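You operate a simulated robot arm through the tools that you are given. There is no shell and no other tool.

You run a simulated robot arm. Do the job below in one go: nothing can be reset, and whatever is moved stays where it is left.

## Task
Press on the base that the FIT BASE card names and cure it.
Fine: the base lies beside the jig; switch the jig on, press CURE once, wait for CURED, then switch off; the clamp stays locked.

The check looks at the end state, three seconds after you hand in, the way a careful person would. Anything else that was tipped, shoved, dropped, spilled or broken makes it a failure.

## Robot
A 7-joint arm with a two-finger parallel gripper, fixed in place. Base frame: the origin is on the floor under the middle of its stand, x ahead of it, y to its left, z up; the work surface is at about z = 860. Units: mm, rad, N and s.
With the tool pointing down near the work surface it reaches from about 240 to 680 mm from the base axis. Its first joint turns from -1.152 to 1.152 rad. Payload 2.4 kg.
Tool frame: the origin (TCP) lies between the finger pads and is the grasp point; the fingertips stand 30 mm ahead of it; z points along the fingers, y is the line along which they close. The gripper opens to 94 mm. The fingers are 28 mm wide and 10 mm thick; the gripper's body (50 by 96 mm) begins 55 mm behind the TCP.
Orientation is that of the tool frame in the base frame, as a unit quaternion [x, y, z, w]. With the fingers straight down and closing along the base's y, the tool's x points along the base's -x, its y along +y and its z along -z.

## Interface
- The arm moves only by the tool apply_moves. Its argument "commands" is a list of rows, each a list of 7 numbers: the opening, from 0 (shut) to 1 (fully open), then the shift along the tool's x, y, z in mm, then the turn, a rotation vector about the tool's x, y, z in degrees. In form: [[gripper, tx, ty, tz, ax, ay, az], ...]. A call has 1 to 20 rows; each row is the pose to reach, as a shift and turn from the pose commanded when the call began, along the tool's axes at that moment. Each row takes 0.2 s and may step no farther than 50 mm and 0.15 rad from the row before; otherwise, or with a gripper value out of range, the whole call is refused. A pose out of reach is approached as far as the arm can. The call stops where the force on the tool passes 90 N (or 10 N more than at its start, if that is more) or the arm is blocked; 0.2 s more then pass. The fingers move at their own pace (about 153 mm/s each) and stop on an object; they squeeze with about 33 N. The grip force told is the motor's: it shows also when the fingers shut on nothing. Time passes only in rows, and 0.2 s behind the last, so rows that repeat a pose let the fingers close. It gives the time, the measured TCP pose, the force on the tool (base axes), the opening and the grip force at its end, in the units of the frame above (readings bear some noise), with the torque about the TCP (base axes, N m) and any sound that the robot's microphone picked up.
- Cameras (640 x 400 px; columns grow to the right, rows downward): "scene" is fixed at [32, 468.7, 1451.3]; the picture's right is [-0.80, -0.60, 0.00], its down [-0.30, 0.40, -0.86] and it looks along [0.52, -0.69, -0.50] (base axes); focal length 318 px, centre (320, 200). "wrist" rides on the gripper at [76, 14, -102] in the tool frame; the picture's right is [-0.18, 0.98, 0.00], its down [-0.75, -0.14, -0.64] and it looks along [-0.63, -0.12, 0.77] (tool axes); focal length 243 px, centre (320, 200). There is no depth. A picture from a camera that has moved, and an enlarged one, comes with that camera's place and axes in the base frame and with its lens.
- grab_frame(camera): a new picture of that camera. The clock stands still meanwhile.
- enlarge(camera, box): a new picture of the part [left, top, right, bottom] of that camera's present view, enlarged. The clock stands still meanwhile.
- finish_job(): hands the job in; it is judged then, once.

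Nothing tells you positions but the pictures and the camera data. Unless the task says otherwise, let go and move clear before handing in.

The tools are called after "Call:" as a command line: name --pt "numbers of a row" for each row, then --argument value for the rest, lists and objects as JSON in quotes. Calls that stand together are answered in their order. apply_moves: Moves the arm, as the interface text tells. Its arguments: {"type":"object","properties":{"commands":{"type":"array","items":{"type":"array","items":{"type":"number"}}}},"required":["commands"]} The other tools are called the same way: grab_frame (camera) takes a picture; enlarge (camera, box) takes an enlarged picture of a part of a camera's view; finish_job () hands the job in.

At the start:

```text
clock: 0.0
ee_pos: [324.2, -66.1, 1234.1]
ee_rot: [0.0, 1.0, 0.0, 0.001]
contact_force: [-0.1, -1.0, -0.8]
ft_torque: [0.02, 0.0, 0.01]
width: 94.1
gripper_force: 0.0
```

scene: 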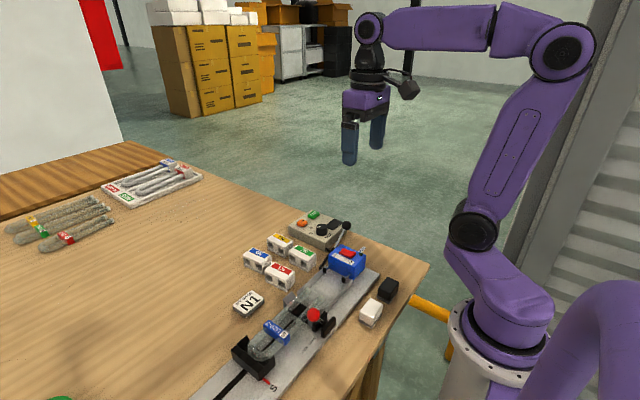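
wrist: 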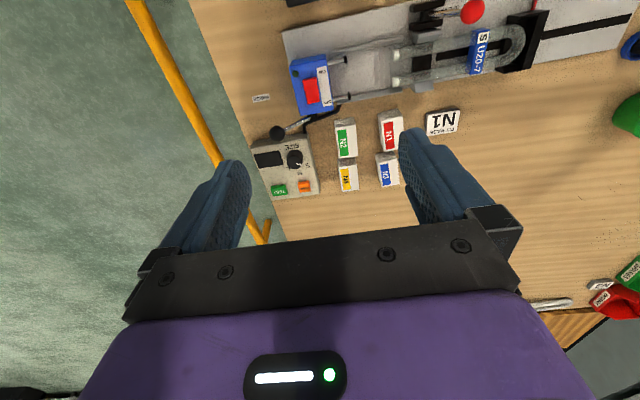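

I see a bench with a jig (blue carriage, U-shaped lamp tube marked U20-?), four small bases (N1, N2, N3..., colors), a FIT BASE card reading N1, and a control box. I'll look closer before moving.

Call:
enlarge --camera "scene" --box '[220, 200, 420, 325]'

Call:
enlarge --camera "scene" --box '[180, 275, 380, 400]'

Call:
enlarge --camera "wrist" --box '[240, 80, 480, 230]'

Call:
enlarge --camera "wrist" --box '[270, 0, 640, 130]'

```text
3.20 times, centred on (320, 262) of scene
camera zoom: at [32.0, 468.7, 1451.3], right [-0.8, -0.6, 0.0], down [-0.3, 0.4, -0.86], along [0.52, -0.69, -0.5], focal length 1018 px, centre (320, 0)
```

zoom: 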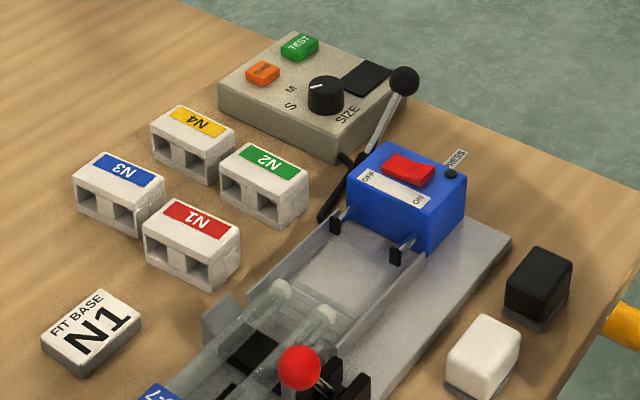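

```text
3.20 times, centred on (280, 338) of scene
camera zoom: at [32.0, 468.7, 1451.3], right [-0.8, -0.6, 0.0], down [-0.3, 0.4, -0.86], along [0.52, -0.69, -0.5], focal length 1018 px, centre (448, -240)
```

zoom: 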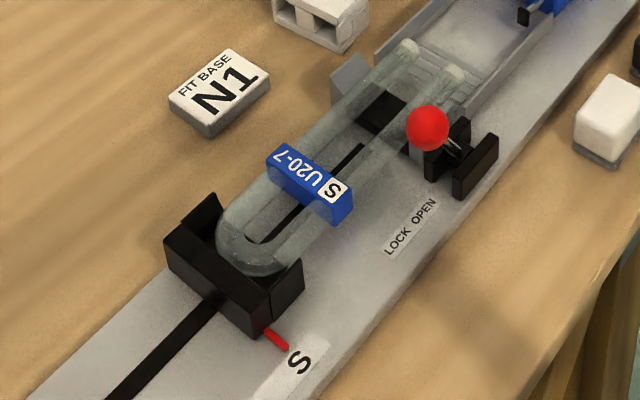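

```text
2.67 times, centred on (360, 155) of wrist
camera zoom: at [247.5, -51.7, 1335.7], right [0.18, 0.98, 0.0], down [0.75, -0.14, 0.64], along [0.63, -0.12, -0.77], focal length 647 px, centre (213, 320)
```

zoom: 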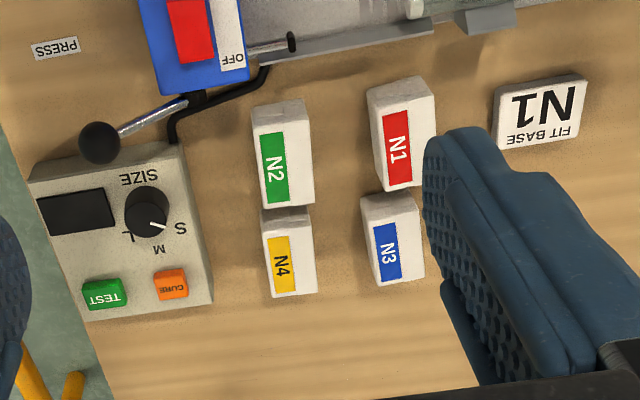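

```text
1.73 times, centred on (455, 65) of wrist
camera zoom: at [247.5, -51.7, 1335.7], right [0.18, 0.98, 0.0], down [0.75, -0.14, 0.64], along [0.63, -0.12, -0.77], focal length 420 px, centre (86, 434)
```

zoom: 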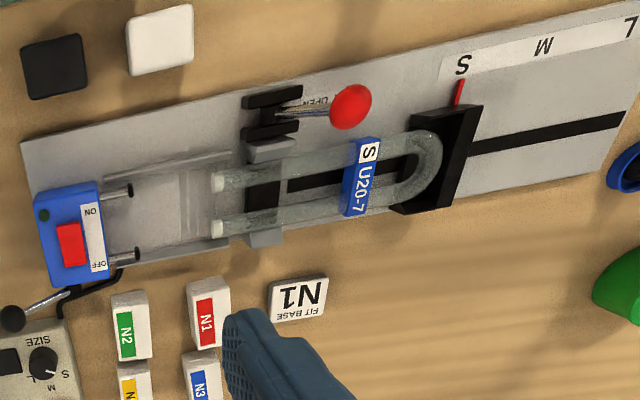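

The card reads N1, the tube is size S, and the jig has a guide channel, press lever, rocker switch and a control box with TEST/CURE buttons. I'll zoom in on each part to understand the mechanism and measure positions.

Call:
enlarge --camera "scene" --box '[284, 205, 364, 255]'

Call:
enlarge --camera "scene" --box '[310, 230, 390, 280]'

Call:
enlarge --camera "scene" --box '[240, 230, 320, 280]'

Call:
enlarge --camera "scene" --box '[270, 265, 350, 315]'

Call:
enlarge --camera "scene" --box '[280, 285, 344, 325]'

Call:
enlarge --camera "scene" --box '[225, 315, 305, 365]'

```text
8.00 times, centred on (324, 230) of scene
camera zoom: at [32.0, 468.7, 1451.3], right [-0.8, -0.6, 0.0], down [-0.3, 0.4, -0.86], along [0.52, -0.69, -0.5], focal length 2546 px, centre (288, -40)
```

zoom: 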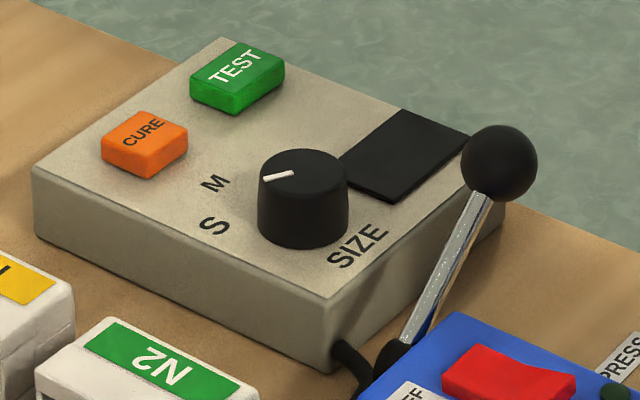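

```text
8.00 times, centred on (350, 255) of scene
camera zoom: at [32.0, 468.7, 1451.3], right [-0.8, -0.6, 0.0], down [-0.3, 0.4, -0.86], along [0.52, -0.69, -0.5], focal length 2546 px, centre (80, -240)
```

zoom: 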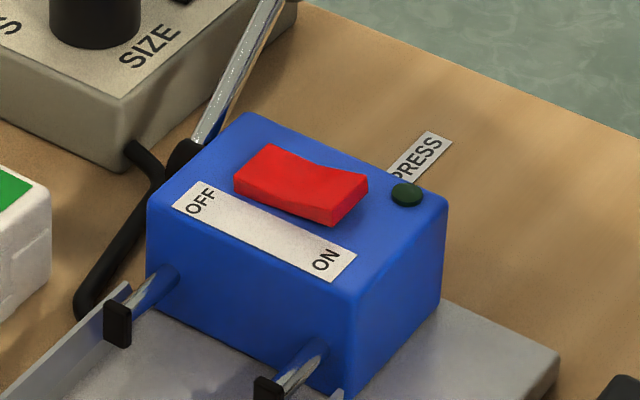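

```text
8.00 times, centred on (280, 255) of scene
camera zoom: at [32.0, 468.7, 1451.3], right [-0.8, -0.6, 0.0], down [-0.3, 0.4, -0.86], along [0.52, -0.69, -0.5], focal length 2546 px, centre (640, -240)
```

zoom: 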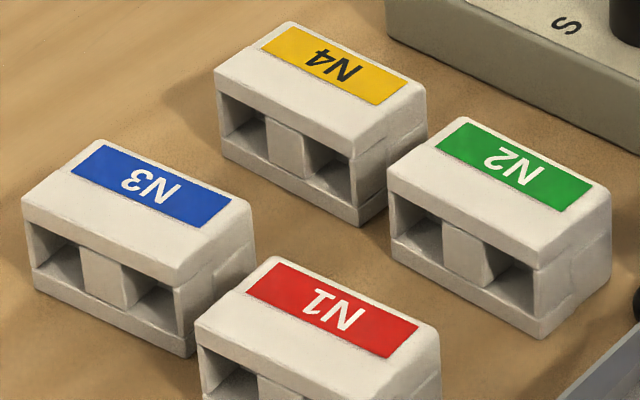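

```text
8.00 times, centred on (310, 290) of scene
camera zoom: at [32.0, 468.7, 1451.3], right [-0.8, -0.6, 0.0], down [-0.3, 0.4, -0.86], along [0.52, -0.69, -0.5], focal length 2546 px, centre (400, -520)
```

zoom: 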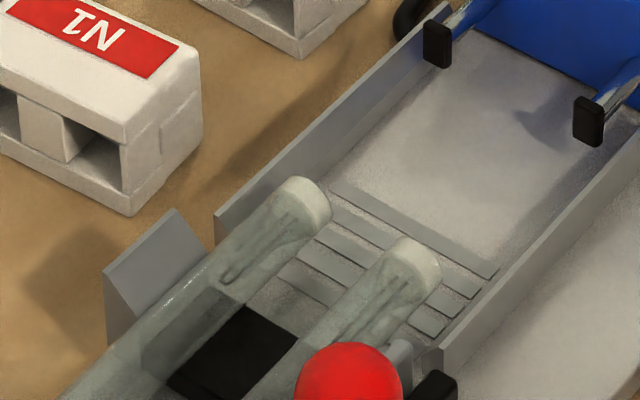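

```text
10.00 times, centred on (312, 305) of scene
camera zoom: at [32.0, 468.7, 1451.3], right [-0.8, -0.6, 0.0], down [-0.3, 0.4, -0.86], along [0.52, -0.69, -0.5], focal length 3182 px, centre (400, -850)
```

zoom: 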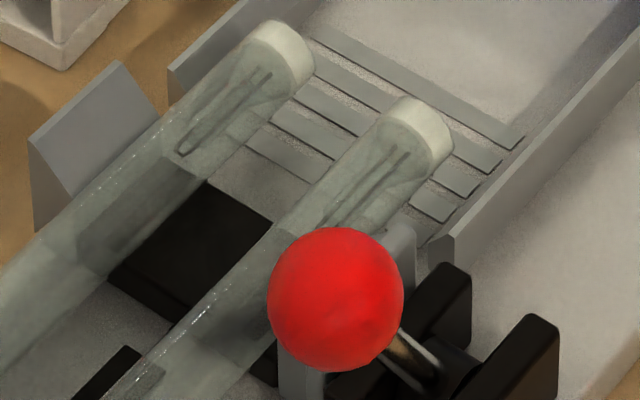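

```text
8.00 times, centred on (265, 340) of scene
camera zoom: at [32.0, 468.7, 1451.3], right [-0.8, -0.6, 0.0], down [-0.3, 0.4, -0.86], along [0.52, -0.69, -0.5], focal length 2546 px, centre (760, -920)
```

zoom: 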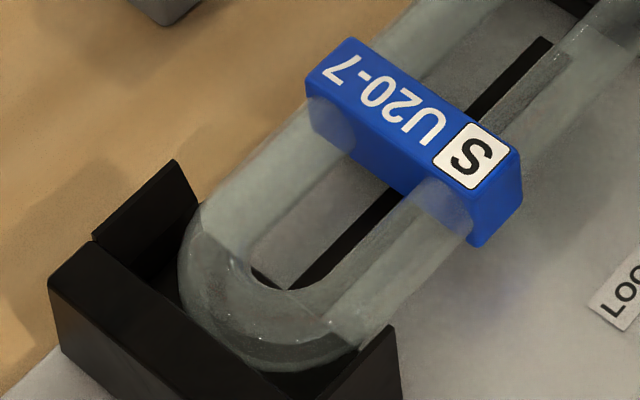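

The size dial appears to be set to S already, which matches the tube. I'll move the wrist camera over the bench for better measurements.

Call:
apply_moves --pt "1 -24 20 31 0 0 0" --pt "1 -48 40 62 0 0 0" --pt "1 -72 60 93 0 0 0" --pt "1 -96 80 124 0 0 0" --pt "1 -116 96 154 0 0 0" --pt "1 -116 96 154 0 0 0"

Call:
grab_frame --camera "wrist"

Call:
grab_frame --camera "scene"

```text
clock: 1.4
ee_pos: [440.4, 30.1, 1077.9]
ee_rot: [0.0, 1.0, -0.001, 0.0]
contact_force: [0.1, -0.5, -0.7]
ft_torque: [-0.01, 0.02, -0.03]
width: 93.8
gripper_force: 0.1
```

```text
taken
camera wrist: at [363.5, 44.1, 1180.6], right [0.18, 0.98, 0.0], down [0.75, -0.14, 0.64], along [0.63, -0.12, -0.77], focal length 243 px, centre (320, 200)
```

wrist: 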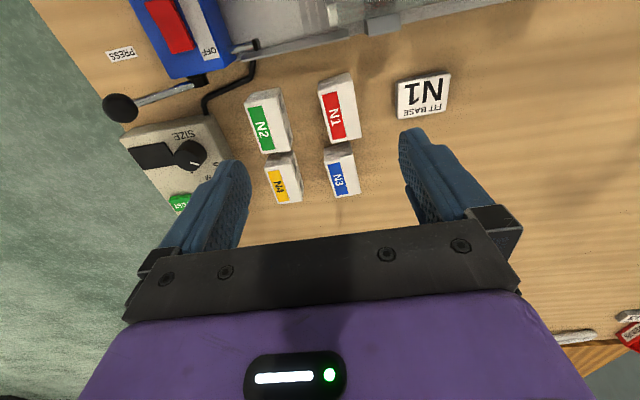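

```text
taken
```

scene: 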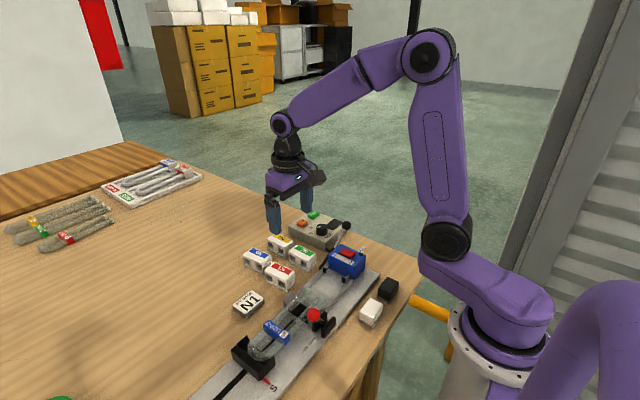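

Positions agree with the camera data. I'll zoom in from this closer viewpoint and triangulate.

Call:
enlarge --camera "wrist" --box '[230, 60, 390, 160]'

Call:
enlarge --camera "wrist" --box '[90, 60, 250, 160]'

Call:
enlarge --camera "wrist" --box '[100, 0, 260, 100]'

Call:
enlarge --camera "scene" --box '[250, 250, 314, 290]'

```text
4.00 times, centred on (310, 110) of wrist
camera zoom: at [363.5, 44.1, 1180.6], right [0.18, 0.98, 0.0], down [0.75, -0.14, 0.64], along [0.63, -0.12, -0.77], focal length 970 px, centre (360, 560)
```

zoom: 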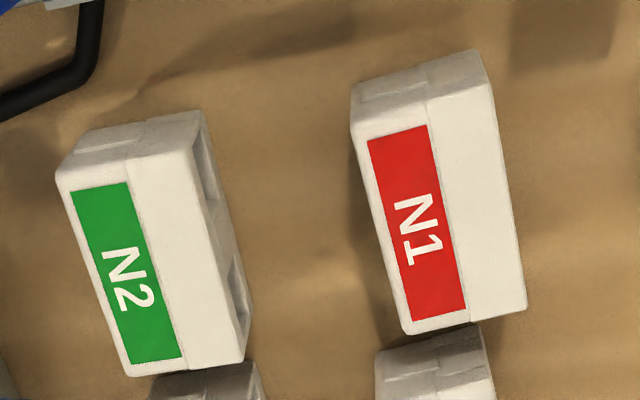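

```text
4.00 times, centred on (170, 110) of wrist
camera zoom: at [363.5, 44.1, 1180.6], right [0.18, 0.98, 0.0], down [0.75, -0.14, 0.64], along [0.63, -0.12, -0.77], focal length 970 px, centre (920, 560)
```

zoom: 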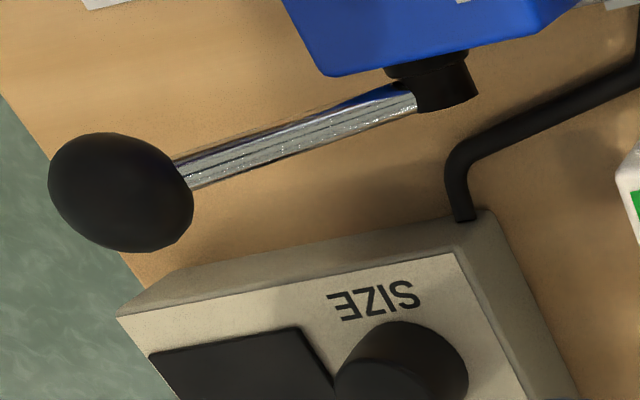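

```text
4.00 times, centred on (180, 50) of wrist
camera zoom: at [363.5, 44.1, 1180.6], right [0.18, 0.98, 0.0], down [0.75, -0.14, 0.64], along [0.63, -0.12, -0.77], focal length 970 px, centre (880, 800)
```

zoom: 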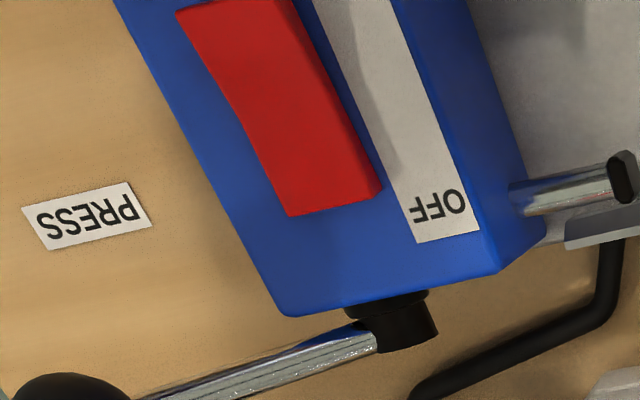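

```text
10.00 times, centred on (282, 270) of scene
camera zoom: at [32.1, 468.8, 1451.3], right [-0.8, -0.6, 0.0], down [-0.3, 0.4, -0.86], along [0.52, -0.69, -0.5], focal length 3182 px, centre (700, -500)
```

zoom: 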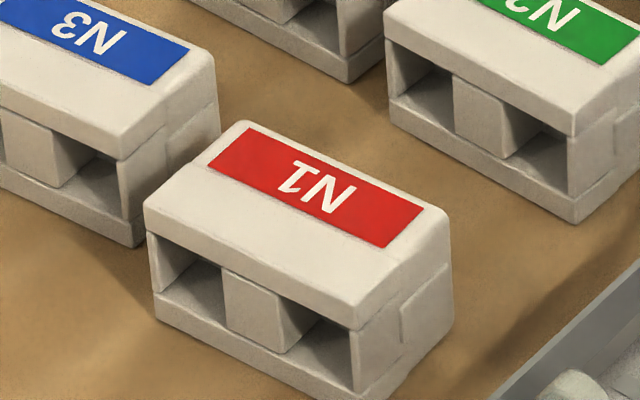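

The ray intersections from the two cameras agree to within a few millimetres: the N1 base is centred at about (472, 49), top at z≈899, yaw ≈4°. The lever ball is at (408, -153, 953). Next I'll move to get a good look at the jig.

Call:
apply_moves --pt "1 40 -20 0 0 0 0" --pt "1 80 -40 0 0 0 0" --pt "1 80 -40 0 0 0 0"

Call:
grab_frame --camera "wrist"

Call:
enlarge --camera "wrist" --box '[320, 60, 480, 160]'

Call:
enlarge --camera "wrist" --box '[200, 60, 360, 160]'

Call:
enlarge --camera "wrist" --box '[80, 60, 240, 160]'

```text
clock: 2.2
ee_pos: [360.0, -9.1, 1079.0]
ee_rot: [-0.001, 1.0, 0.001, 0.001]
contact_force: [0.5, 0.1, -0.2]
ft_torque: [0.02, 0.0, 0.0]
width: 94.0
gripper_force: 0.1
```

```text
taken
camera wrist: at [283.2, 4.9, 1180.7], right [0.18, 0.98, 0.0], down [0.75, -0.14, 0.64], along [0.63, -0.12, -0.77], focal length 243 px, centre (320, 200)
```

wrist: 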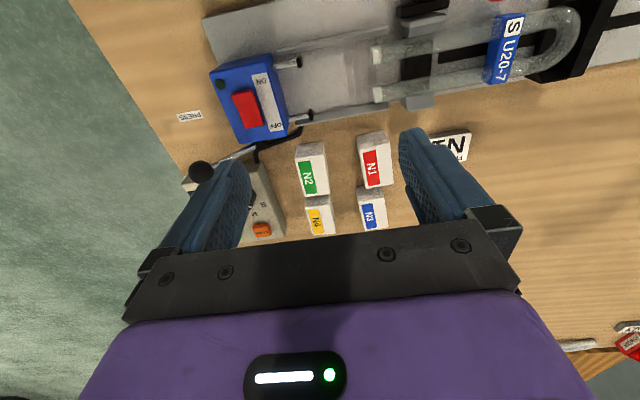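

```text
4.00 times, centred on (400, 110) of wrist
camera zoom: at [283.2, 4.9, 1180.7], right [0.18, 0.98, 0.0], down [0.75, -0.14, 0.64], along [0.63, -0.12, -0.77], focal length 970 px, centre (0, 560)
```

zoom: 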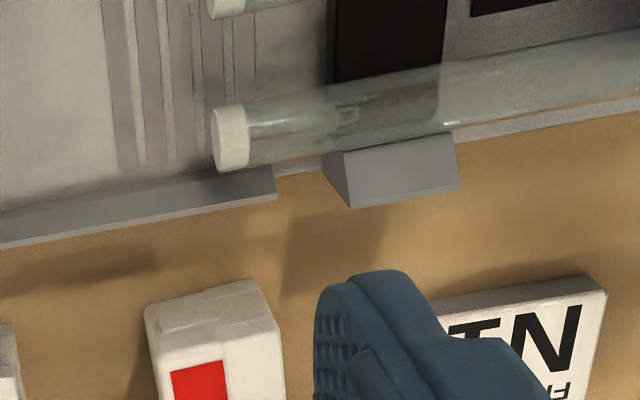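

```text
4.00 times, centred on (280, 110) of wrist
camera zoom: at [283.2, 4.9, 1180.7], right [0.18, 0.98, 0.0], down [0.75, -0.14, 0.64], along [0.63, -0.12, -0.77], focal length 970 px, centre (480, 560)
```

zoom: 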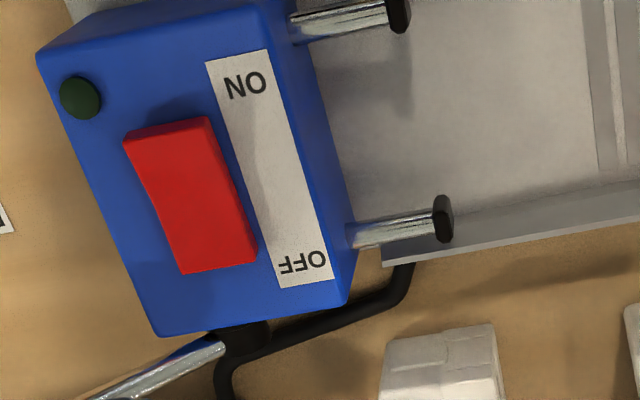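

```text
4.00 times, centred on (160, 110) of wrist
camera zoom: at [283.2, 4.9, 1180.7], right [0.18, 0.98, 0.0], down [0.75, -0.14, 0.64], along [0.63, -0.12, -0.77], focal length 970 px, centre (960, 560)
```

zoom: 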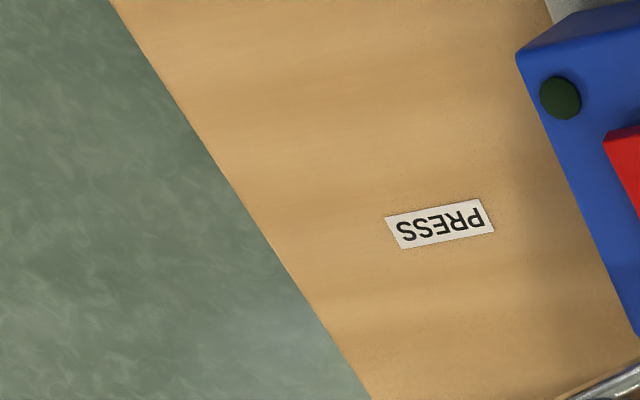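

I'll tilt the wrist so the camera looks straight down on the jig for a cleaner measurement.

Call:
apply_moves --pt "1 -12 4 0 0 8 0" --pt "1 -24 8 0 0 16 0" --pt "1 -36 12 0 0 24 0" --pt "1 -48 16 0 0 32 0" --pt "1 -60 20 0 0 40 0" --pt "1 -60 20 0 0 40 0"

Call:
grab_frame --camera "wrist"

Call:
enlarge --camera "wrist" --box '[300, 60, 460, 160]'

Call:
enlarge --camera "wrist" --box '[180, 60, 340, 160]'

```text
clock: 3.6
ee_pos: [420.9, 11.0, 1080.2]
ee_rot: [0.0, 0.94, 0.0, -0.342]
contact_force: [-1.2, 0.6, 0.5]
ft_torque: [-0.02, -0.01, -0.04]
width: 93.9
gripper_force: 0.0
```

```text
taken
camera wrist: at [427.0, 24.4, 1206.4], right [0.14, 0.98, -0.12], down [0.99, -0.14, 0.01], along [-0.01, -0.12, -0.99], focal length 243 px, centre (320, 200)
```

wrist: 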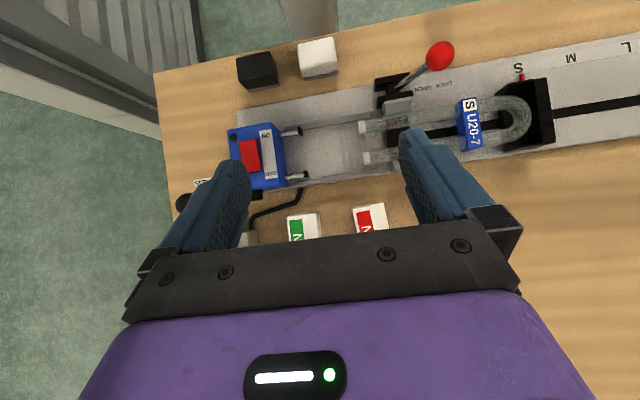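

```text
4.00 times, centred on (380, 110) of wrist
camera zoom: at [427.0, 24.4, 1206.4], right [0.14, 0.98, -0.12], down [0.99, -0.14, 0.01], along [-0.01, -0.12, -0.99], focal length 970 px, centre (80, 560)
```

zoom: 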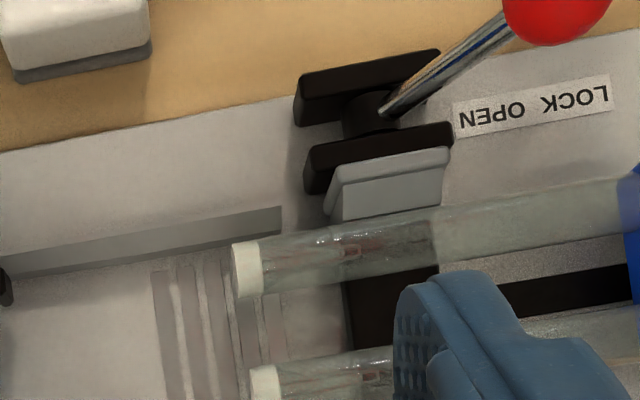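

```text
4.00 times, centred on (260, 110) of wrist
camera zoom: at [427.0, 24.4, 1206.4], right [0.14, 0.98, -0.12], down [0.99, -0.14, 0.01], along [-0.01, -0.12, -0.99], focal length 970 px, centre (560, 560)
```

zoom: 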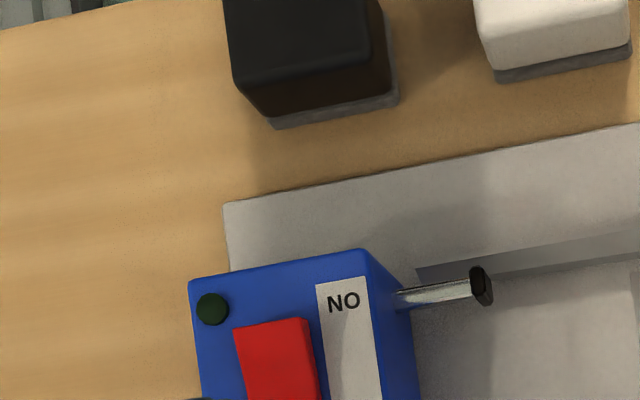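

Call:
enlarge --camera "wrist" --box '[280, 110, 408, 190]'

Call:
enlarge --camera "wrist" --box '[220, 110, 348, 190]'

Call:
enlarge --camera "wrist" --box '[360, 30, 600, 180]'

Call:
enlarge --camera "scene" --box '[280, 255, 376, 315]'

```text
5.00 times, centred on (344, 150) of wrist
camera zoom: at [427.0, 24.4, 1206.4], right [0.14, 0.98, -0.12], down [0.99, -0.14, 0.01], along [-0.01, -0.12, -0.99], focal length 1213 px, centre (200, 450)
```

zoom: 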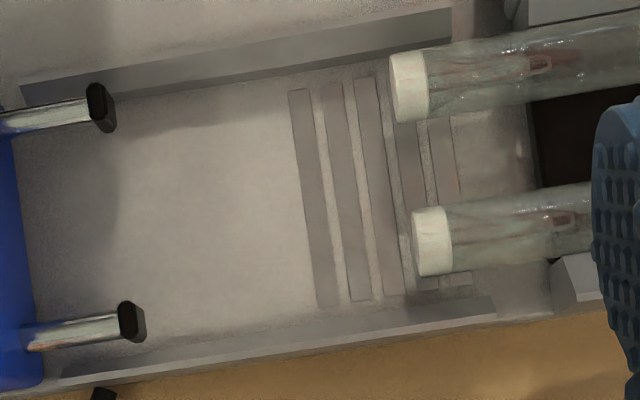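

```text
5.00 times, centred on (284, 150) of wrist
camera zoom: at [427.0, 24.4, 1206.4], right [0.14, 0.98, -0.12], down [0.99, -0.14, 0.01], along [-0.01, -0.12, -0.99], focal length 1213 px, centre (500, 450)
```

zoom: 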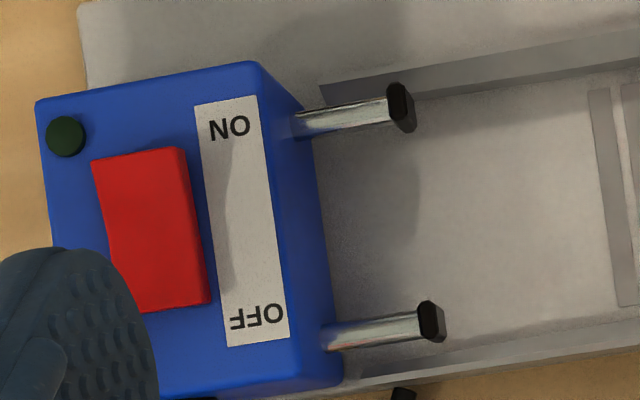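

```text
2.67 times, centred on (480, 105) of wrist
camera zoom: at [427.0, 24.4, 1206.4], right [0.14, 0.98, -0.12], down [0.99, -0.14, 0.01], along [-0.01, -0.12, -0.99], focal length 647 px, centre (-107, 453)
```

zoom: 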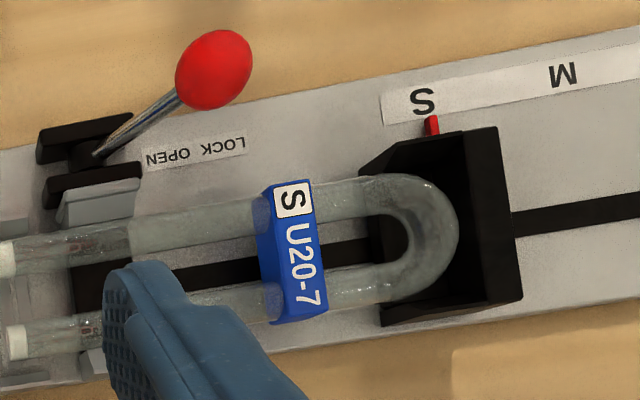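

```text
6.67 times, centred on (328, 285) of scene
camera zoom: at [32.1, 468.7, 1451.3], right [-0.8, -0.6, 0.0], down [-0.3, 0.4, -0.86], along [0.52, -0.69, -0.5], focal length 2121 px, centre (267, -367)
```

zoom: 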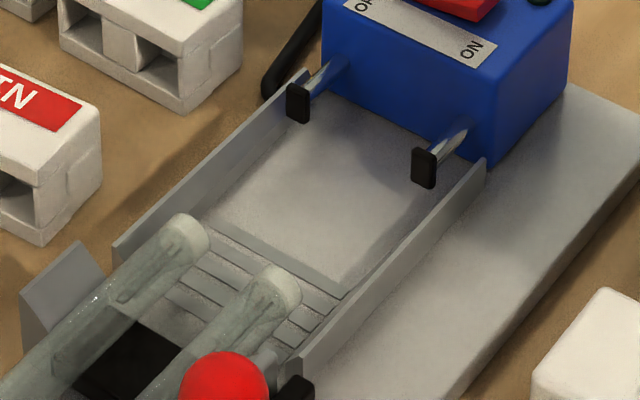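

The geometry is now consistent: the jig axis runs along y at x≈360, tube ends are at y≈50 (x≈340 and 380), the pusher pins are at y≈-26, and the channel is x≈323–396. The clamp is at LOCK. I'll return the tool to vertical, then go above N1.

Call:
apply_moves --pt "1 0 0 0 0 -8 0" --pt "1 0 0 0 0 -16 0" --pt "1 0 0 0 0 -24 0" --pt "1 0 0 0 0 -32 0" --pt "1 0 0 0 0 -40 0" --pt "1 0 0 0 0 -40 0"

```text
clock: 5.0
ee_pos: [419.7, 10.0, 1079.4]
ee_rot: [0.0, 1.0, 0.0, 0.0]
contact_force: [-0.4, -0.1, 0.1]
ft_torque: [0.02, -0.03, 0.01]
width: 94.2
gripper_force: 0.1
```

Tool is vertical again at (420, 10, 1080). I'm moving above N1 with the yaw matched and the fingers opened moderately.

Call:
apply_moves --pt "0.7 -17 13 33 0 0 -1.5" --pt "0.7 -35 26 66 0 0 -3" --pt "0.7 -51.8 39.6 100 0 0 -4.3" --pt "0.7 -51.8 39.6 100 0 0 -4.3"

Call:
grab_frame --camera "wrist"

Call:
enlarge --camera "scene" --box '[220, 190, 348, 270]'

```text
clock: 6.0
ee_pos: [472.3, 50.1, 979.2]
ee_rot: [-0.038, 0.999, 0.0, 0.0]
contact_force: [-0.1, 0.2, -1.0]
ft_torque: [0.0, 0.0, 0.03]
width: 65.6
gripper_force: 0.0
```

```text
taken
camera wrist: at [394.5, 58.1, 1081.6], right [0.11, 0.99, 0.0], down [0.76, -0.08, 0.64], along [0.64, -0.07, -0.77], focal length 243 px, centre (320, 200)
```

wrist: 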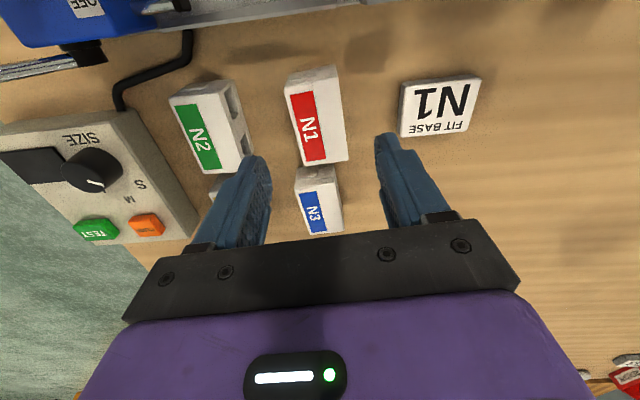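

```text
5.00 times, centred on (284, 230) of scene
camera zoom: at [32.1, 468.7, 1451.3], right [-0.8, -0.6, 0.0], down [-0.3, 0.4, -0.86], along [0.52, -0.69, -0.5], focal length 1591 px, centre (500, 50)
```

zoom: 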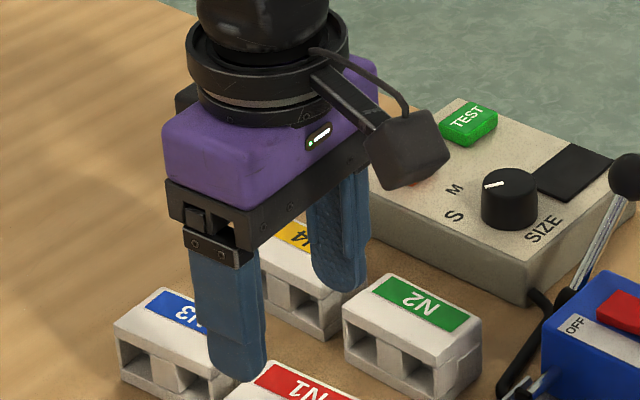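

Call:
enlarge --camera "wrist" --box '[250, 55, 410, 155]'

Call:
enlarge --camera "wrist" --box '[20, 120, 180, 220]'

```text
4.00 times, centred on (330, 105) of wrist
camera zoom: at [394.5, 58.1, 1081.6], right [0.11, 0.99, 0.0], down [0.76, -0.08, 0.64], along [0.64, -0.07, -0.77], focal length 970 px, centre (280, 580)
```

zoom: 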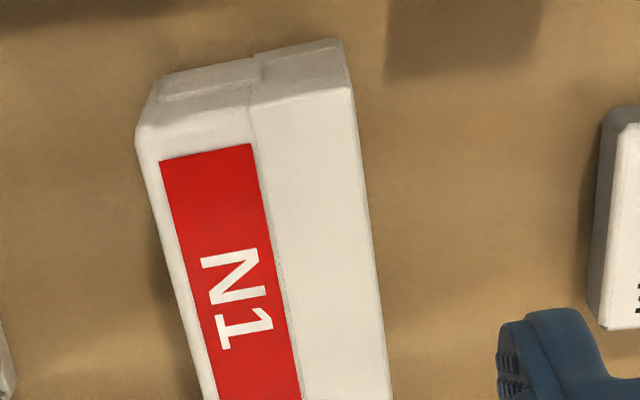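

```text
4.00 times, centred on (100, 170) of wrist
camera zoom: at [394.5, 58.1, 1081.6], right [0.11, 0.99, 0.0], down [0.76, -0.08, 0.64], along [0.64, -0.07, -0.77], focal length 970 px, centre (1200, 320)
```

zoom: 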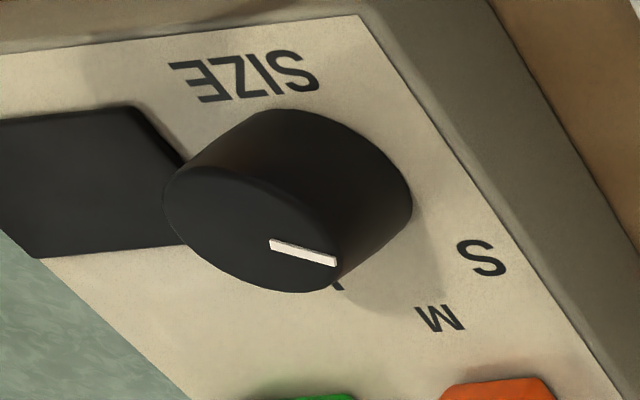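

N1 is confirmed at centre (472, 49.2), 38 mm deep, yaw 4.2°, and the dial points at S. I'm descending and gripping it.

Call:
apply_moves --pt "0.7 0 0 30 0 0 0" --pt "0.7 0 0 60 0 0 0" --pt "0.7 0 0 75 0 0 0" --pt "0.7 0 0 80 0 0 0" --pt "0.7 0 0 80 0 0 0"

Call:
enlarge --camera "scene" --box '[220, 220, 348, 300]'

Call:
grab_frame --camera "wrist"

```text
clock: 7.2
ee_pos: [471.6, 50.4, 898.1]
ee_rot: [-0.038, 0.999, 0.0, 0.0]
contact_force: [-0.2, -0.1, 0.0]
ft_torque: [0.02, -0.02, -0.02]
width: 65.8
gripper_force: 0.1
```

```text
5.00 times, centred on (284, 260) of scene
camera zoom: at [32.0, 468.7, 1451.3], right [-0.8, -0.6, 0.0], down [-0.3, 0.4, -0.86], along [0.52, -0.69, -0.5], focal length 1591 px, centre (500, -100)
```

zoom: 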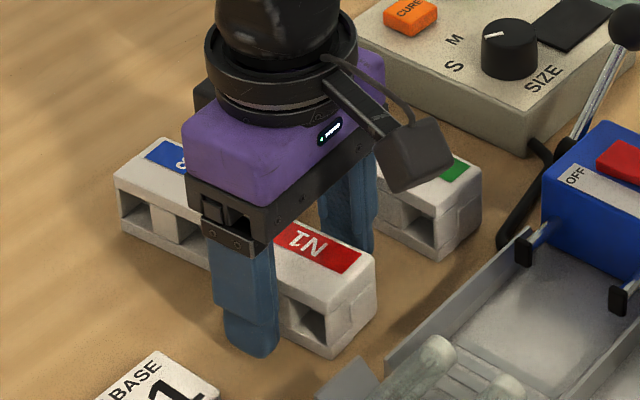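

```text
taken
camera wrist: at [393.9, 58.1, 1001.6], right [0.11, 0.99, 0.0], down [0.76, -0.08, 0.64], along [0.64, -0.07, -0.77], focal length 243 px, centre (320, 200)
```

wrist: 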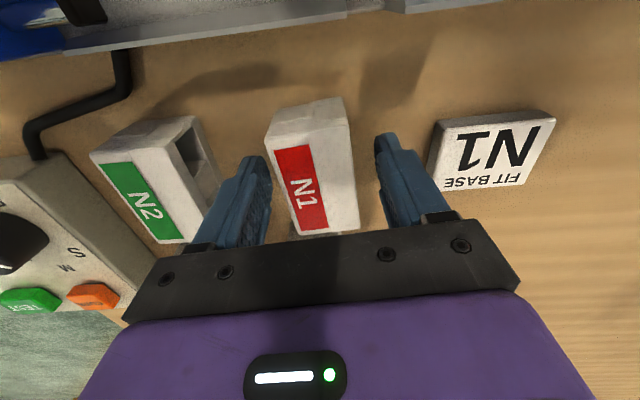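

The fingers straddle N1 cleanly with clearance to N2 and the card. Closing the grip now.

Call:
apply_moves --pt "0.5 0 0 0 0 0 0" --pt "0.42 0 0 0 0 0 0" --pt "0.3 0 0 0 0 0 0" --pt "0.3 0 0 0 0 0 0" --pt "0.3 0 0 0 0 0 0"

Call:
enlarge --camera "scene" --box '[220, 220, 348, 300]'

```text
clock: 8.4
ee_pos: [471.7, 50.1, 900.2]
ee_rot: [-0.038, 0.999, 0.001, 0.0]
contact_force: [0.3, 0.1, -0.3]
ft_torque: [-0.01, 0.0, 0.01]
width: 43.6
gripper_force: 32.8
```

```text
5.00 times, centred on (284, 260) of scene
camera zoom: at [32.1, 468.7, 1451.3], right [-0.8, -0.6, 0.0], down [-0.3, 0.4, -0.86], along [0.52, -0.69, -0.5], focal length 1591 px, centre (500, -100)
```

zoom: 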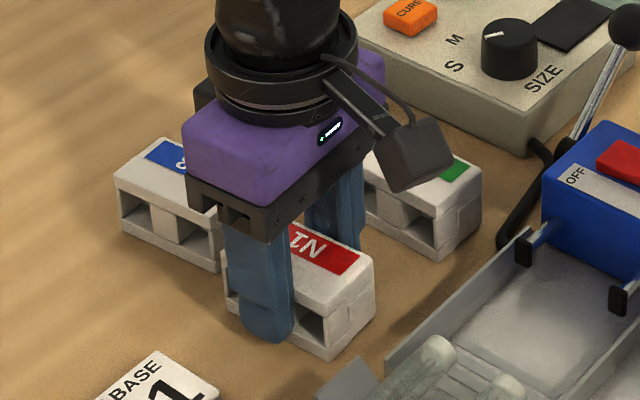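

Gripped at 43.6 mm. I'll lift straight up, then carry it over the jig channel while turning the yaw back to zero.

Call:
apply_moves --pt "0.3 0 0 -10 0 0 0" --pt "0.3 0 0 -40 0 0 0" --pt "0.3 0 0 -80 0 0 0" --pt "0.3 0 0 -80 0 0 0"

Call:
apply_moves --pt "0.3 28.7 -8.7 0 0 0 1" --pt "0.3 57.5 -17.5 0 0 0 2" --pt "0.3 86.2 -26.2 0 0 0 3.2" --pt "0.3 115 -35 0 0 0 4.3" --pt "0.3 115 -35 0 0 0 4.3"

Call:
enlarge --camera "scene" --box '[240, 200, 400, 300]'

Call:
grab_frame --camera "wrist"

```text
clock: 9.4
ee_pos: [473.3, 50.7, 979.6]
ee_rot: [-0.038, 0.999, 0.0, 0.0]
contact_force: [-0.3, 0.3, 0.0]
ft_torque: [0.02, -0.01, 0.02]
width: 28.5
gripper_force: 0.1
```

```text
clock: 10.6
ee_pos: [360.9, 6.8, 978.8]
ee_rot: [0.0, 1.0, 0.0, 0.0]
contact_force: [-0.4, -0.4, 0.3]
ft_torque: [0.0, -0.02, -0.02]
width: 28.3
gripper_force: 0.0
```

```text
4.00 times, centred on (320, 250) of scene
camera zoom: at [32.0, 468.7, 1451.3], right [-0.8, -0.6, 0.0], down [-0.3, 0.4, -0.86], along [0.52, -0.69, -0.5], focal length 1273 px, centre (320, 0)
```

zoom: 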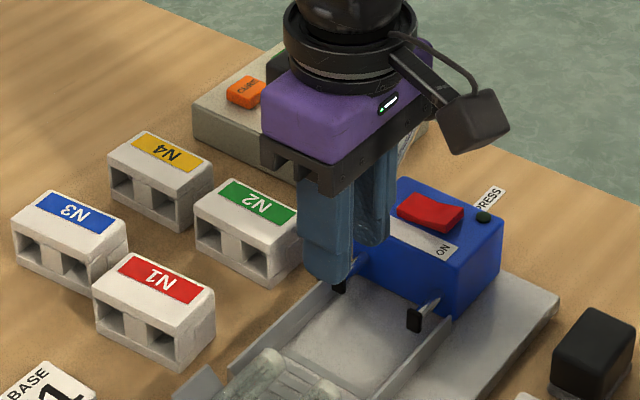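

```text
taken
camera wrist: at [283.2, 20.0, 1082.0], right [0.18, 0.98, 0.0], down [0.75, -0.14, 0.64], along [0.63, -0.12, -0.77], focal length 243 px, centre (320, 200)
```

wrist: 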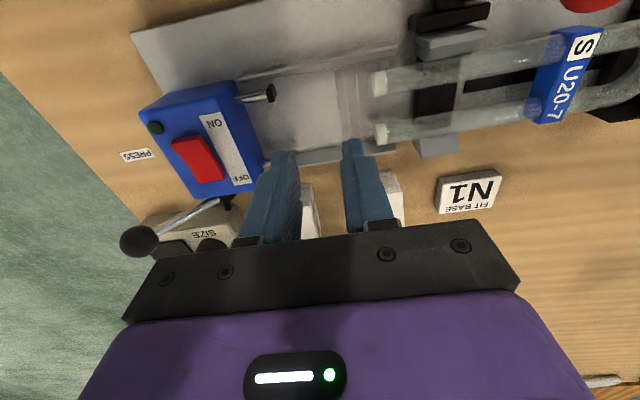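

The base slipped out of the grip while lifting (the width fell to the 0.3 target). It seems to still be standing where it was. I'll look closely at its shape before trying again.

Call:
enlarge --camera "scene" --box '[256, 256, 304, 298]'

Call:
enlarge --camera "wrist" --box '[260, 140, 440, 250]'

Call:
enlarge --camera "scene" --box '[240, 225, 320, 275]'

```text
9.52 times, centred on (280, 277) of scene
camera zoom: at [32.0, 468.7, 1451.3], right [-0.8, -0.6, 0.0], down [-0.3, 0.4, -0.86], along [0.52, -0.69, -0.5], focal length 3031 px, centre (701, -533)
```

zoom: 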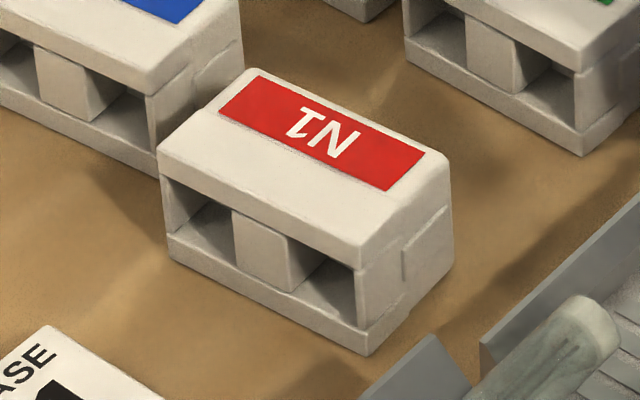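

```text
3.56 times, centred on (350, 195) of wrist
camera zoom: at [283.2, 20.0, 1082.0], right [0.18, 0.98, 0.0], down [0.75, -0.14, 0.64], along [0.63, -0.12, -0.77], focal length 863 px, centre (213, 218)
```

zoom: 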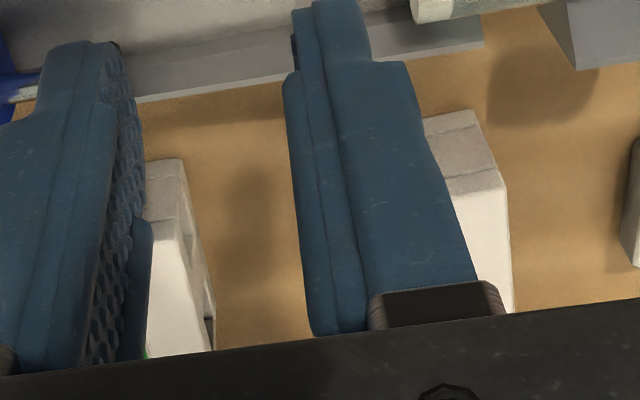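

```text
8.00 times, centred on (280, 250) of scene
camera zoom: at [32.0, 468.7, 1451.3], right [-0.8, -0.6, 0.0], down [-0.3, 0.4, -0.86], along [0.52, -0.69, -0.5], focal length 2546 px, centre (640, -200)
```

zoom: 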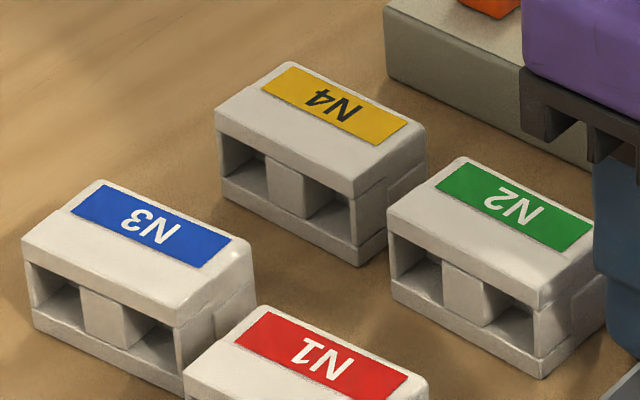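

N1 is standing but was nudged about 5 mm in +y when the fingers closed, so something protrudes at its rear. I'll look at the rear side from the -y side.

Call:
apply_moves --pt "0.3 0 0 -40 0 0 0" --pt "0.3 -35 -20 -60 0 0 0" --pt "0.3 -70 -43 -60 0 0 0" --pt "0.3 -105 -65 -60 0 0 0" --pt "0.3 -140 -86 -60 0 0 0" --pt "0.3 -140 -86 -60 0 0 0"

Call:
grab_frame --camera "wrist"

Call:
enlarge --camera "wrist" --box '[360, 20, 520, 120]'

```text
clock: 12.0
ee_pos: [501.3, -78.7, 1039.9]
ee_rot: [0.0, 1.0, 0.0, 0.0]
contact_force: [-0.1, -0.4, 0.4]
ft_torque: [-0.01, 0.01, -0.03]
width: 28.2
gripper_force: 0.0
```

```text
taken
camera wrist: at [424.2, -65.6, 1142.8], right [0.18, 0.98, 0.0], down [0.75, -0.14, 0.64], along [0.63, -0.12, -0.77], focal length 243 px, centre (320, 200)
```

wrist: 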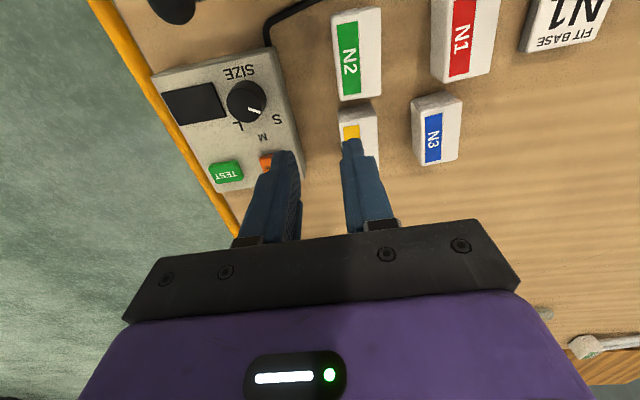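

```text
4.00 times, centred on (440, 70) of wrist
camera zoom: at [424.2, -65.6, 1142.8], right [0.18, 0.98, 0.0], down [0.75, -0.14, 0.64], along [0.63, -0.12, -0.77], focal length 970 px, centre (-160, 720)
```

zoom: 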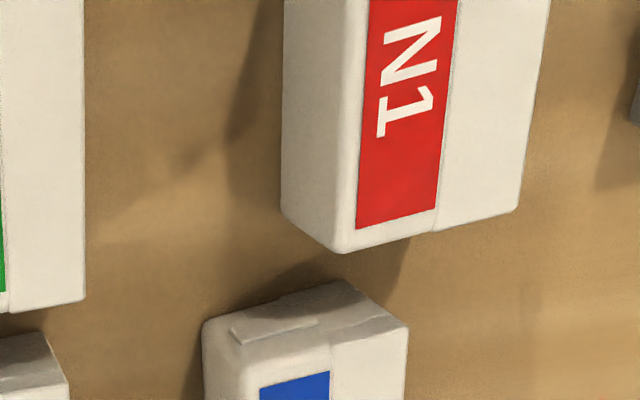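

The rear face looks plain, so I need to understand why the fingers stopped at 43.6 mm. I'll look at the finger shape from the scene camera.

Call:
enlarge --camera "scene" --box '[270, 165, 366, 225]'

Call:
enlarge --camera "wrist" --box '[220, 130, 420, 255]'

Call:
enlarge --camera "wrist" --box '[400, 0, 528, 80]'

```text
6.67 times, centred on (318, 195) of scene
camera zoom: at [32.1, 468.7, 1451.3], right [-0.8, -0.6, 0.0], down [-0.3, 0.4, -0.86], along [0.52, -0.69, -0.5], focal length 2121 px, centre (333, 233)
```

zoom: 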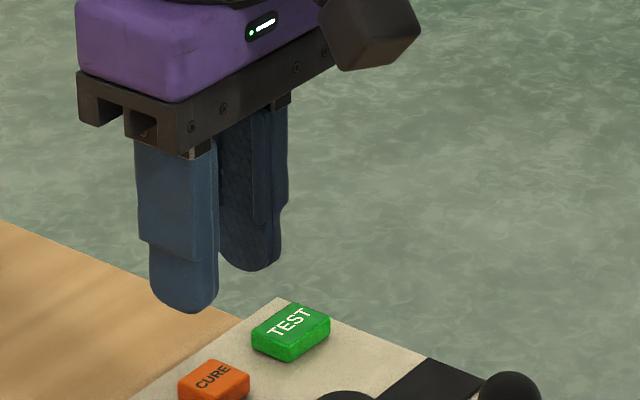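

```text
3.20 times, centred on (320, 192) of wrist
camera zoom: at [424.2, -65.6, 1142.8], right [0.18, 0.98, 0.0], down [0.75, -0.14, 0.64], along [0.63, -0.12, -0.77], focal length 776 px, centre (320, 224)
```

zoom: 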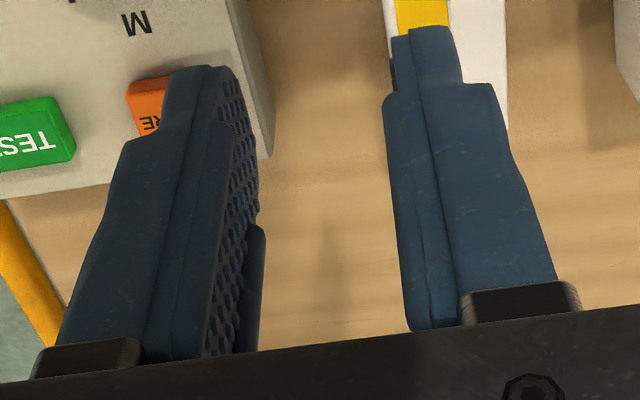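

```text
5.00 times, centred on (464, 40) of wrist
camera zoom: at [424.2, -65.6, 1142.8], right [0.18, 0.98, 0.0], down [0.75, -0.14, 0.64], along [0.63, -0.12, -0.77], focal length 1213 px, centre (-400, 1000)
```

zoom: 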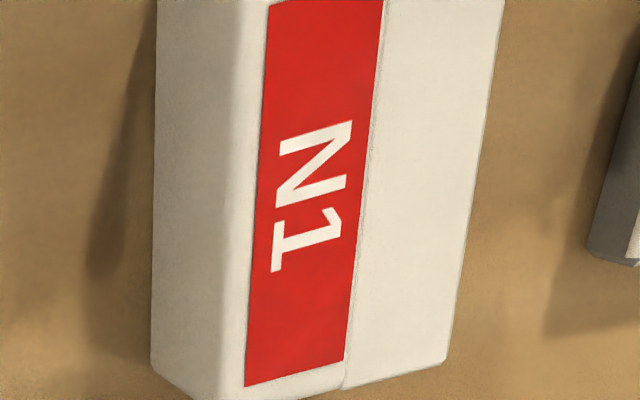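

The fingers have raised lips near the palm ending about level with the TCP, so the lips pinched just the base's rounded top edge — hence 43.6 mm and the slip. I'll re-grip with the TCP about 9 mm above the base's top, so the flat pads hold it. N1 is now centred at about (471, 54.3).

Call:
apply_moves --pt "0.7 7 34 10 0 0 -1" --pt "0.7 14 67 20 0 0 -2" --pt "0.7 22 100 30 0 0 -3.3" --pt "0.7 29 134.3 40 0 0 -4.5" --pt "0.7 29 134.3 40 0 0 -4.5"

Call:
enlarge --camera "wrist" --box '[240, 50, 420, 170]'

```text
clock: 13.2
ee_pos: [470.8, 55.4, 998.3]
ee_rot: [-0.04, 0.999, 0.0, 0.0]
contact_force: [0.4, -1.1, -0.3]
ft_torque: [0.02, 0.03, -0.03]
width: 66.1
gripper_force: 0.1
```

```text
3.33 times, centred on (330, 110) of wrist
camera zoom: at [393.4, 63.0, 1101.2], right [0.11, 0.99, 0.0], down [0.76, -0.08, 0.64], along [0.64, -0.07, -0.77], focal length 809 px, centre (287, 500)
```

zoom: 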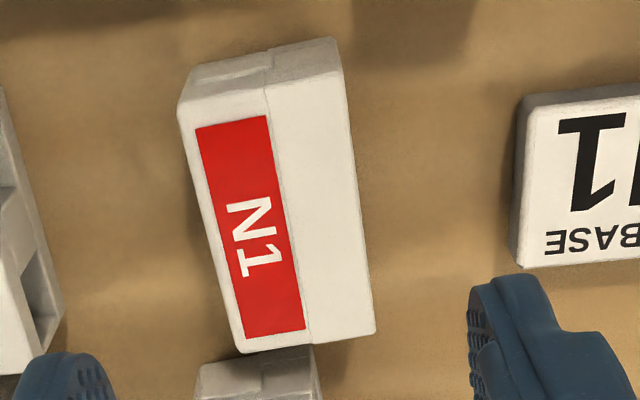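

Aligned over N1. Descending to z≈908 and closing.

Call:
apply_moves --pt "0.7 0 0 35 0 0 0" --pt "0.7 0 0 70 0 0 0" --pt "0.7 0 0 86 0 0 0" --pt "0.7 0 0 91.5 0 0 0" --pt "0.5 0 0 91.5 0 0 0" --pt "0.42 0 0 91.5 0 0 0" --pt "0.2 0 0 91.5 0 0 0" --pt "0.2 0 0 91.5 0 0 0" --pt "0.2 0 0 91.5 0 0 0"

Call:
enlarge --camera "scene" --box '[230, 230, 326, 290]'

```text
clock: 15.2
ee_pos: [470.6, 53.4, 906.8]
ee_rot: [-0.038, 0.999, -0.001, 0.001]
contact_force: [0.1, 0.7, -0.6]
ft_torque: [0.05, 0.03, -0.01]
width: 39.1
gripper_force: 32.8
```

```text
6.67 times, centred on (278, 260) of scene
camera zoom: at [32.1, 468.7, 1451.3], right [-0.8, -0.6, 0.0], down [-0.3, 0.4, -0.86], along [0.52, -0.69, -0.5], focal length 2121 px, centre (600, -200)
```

zoom: 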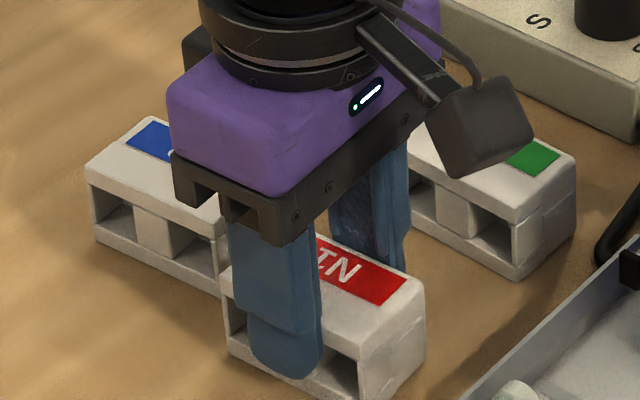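

Now the width is 39.1 mm, matching the base's true depth. A short slow test lift next.

Call:
apply_moves --pt "0.2 0 0 -4 0 0 0" --pt "0.2 0 0 -10 0 0 0" --pt "0.2 0 0 -18 0 0 0" --pt "0.2 0 0 -18 0 0 0"

Call:
enlarge --camera "scene" --box '[230, 230, 326, 290]'

```text
clock: 16.2
ee_pos: [470.4, 53.6, 925.5]
ee_rot: [-0.039, 0.999, 0.001, 0.001]
contact_force: [0.1, 0.4, -1.2]
ft_torque: [-0.01, 0.0, 0.0]
width: 39.2
gripper_force: 33.2
```

```text
6.67 times, centred on (278, 260) of scene
camera zoom: at [32.1, 468.7, 1451.3], right [-0.8, -0.6, 0.0], down [-0.3, 0.4, -0.86], along [0.52, -0.69, -0.5], focal length 2121 px, centre (600, -200)
```

zoom: 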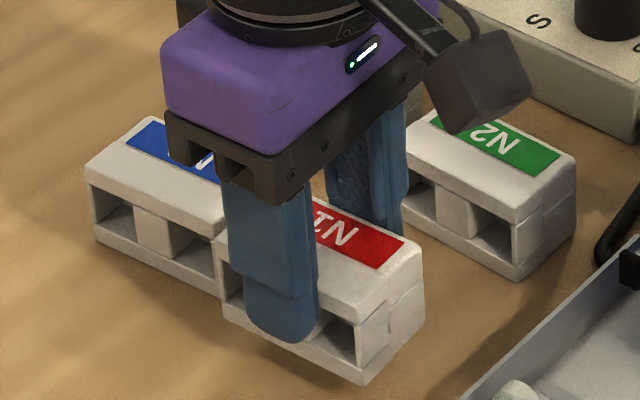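

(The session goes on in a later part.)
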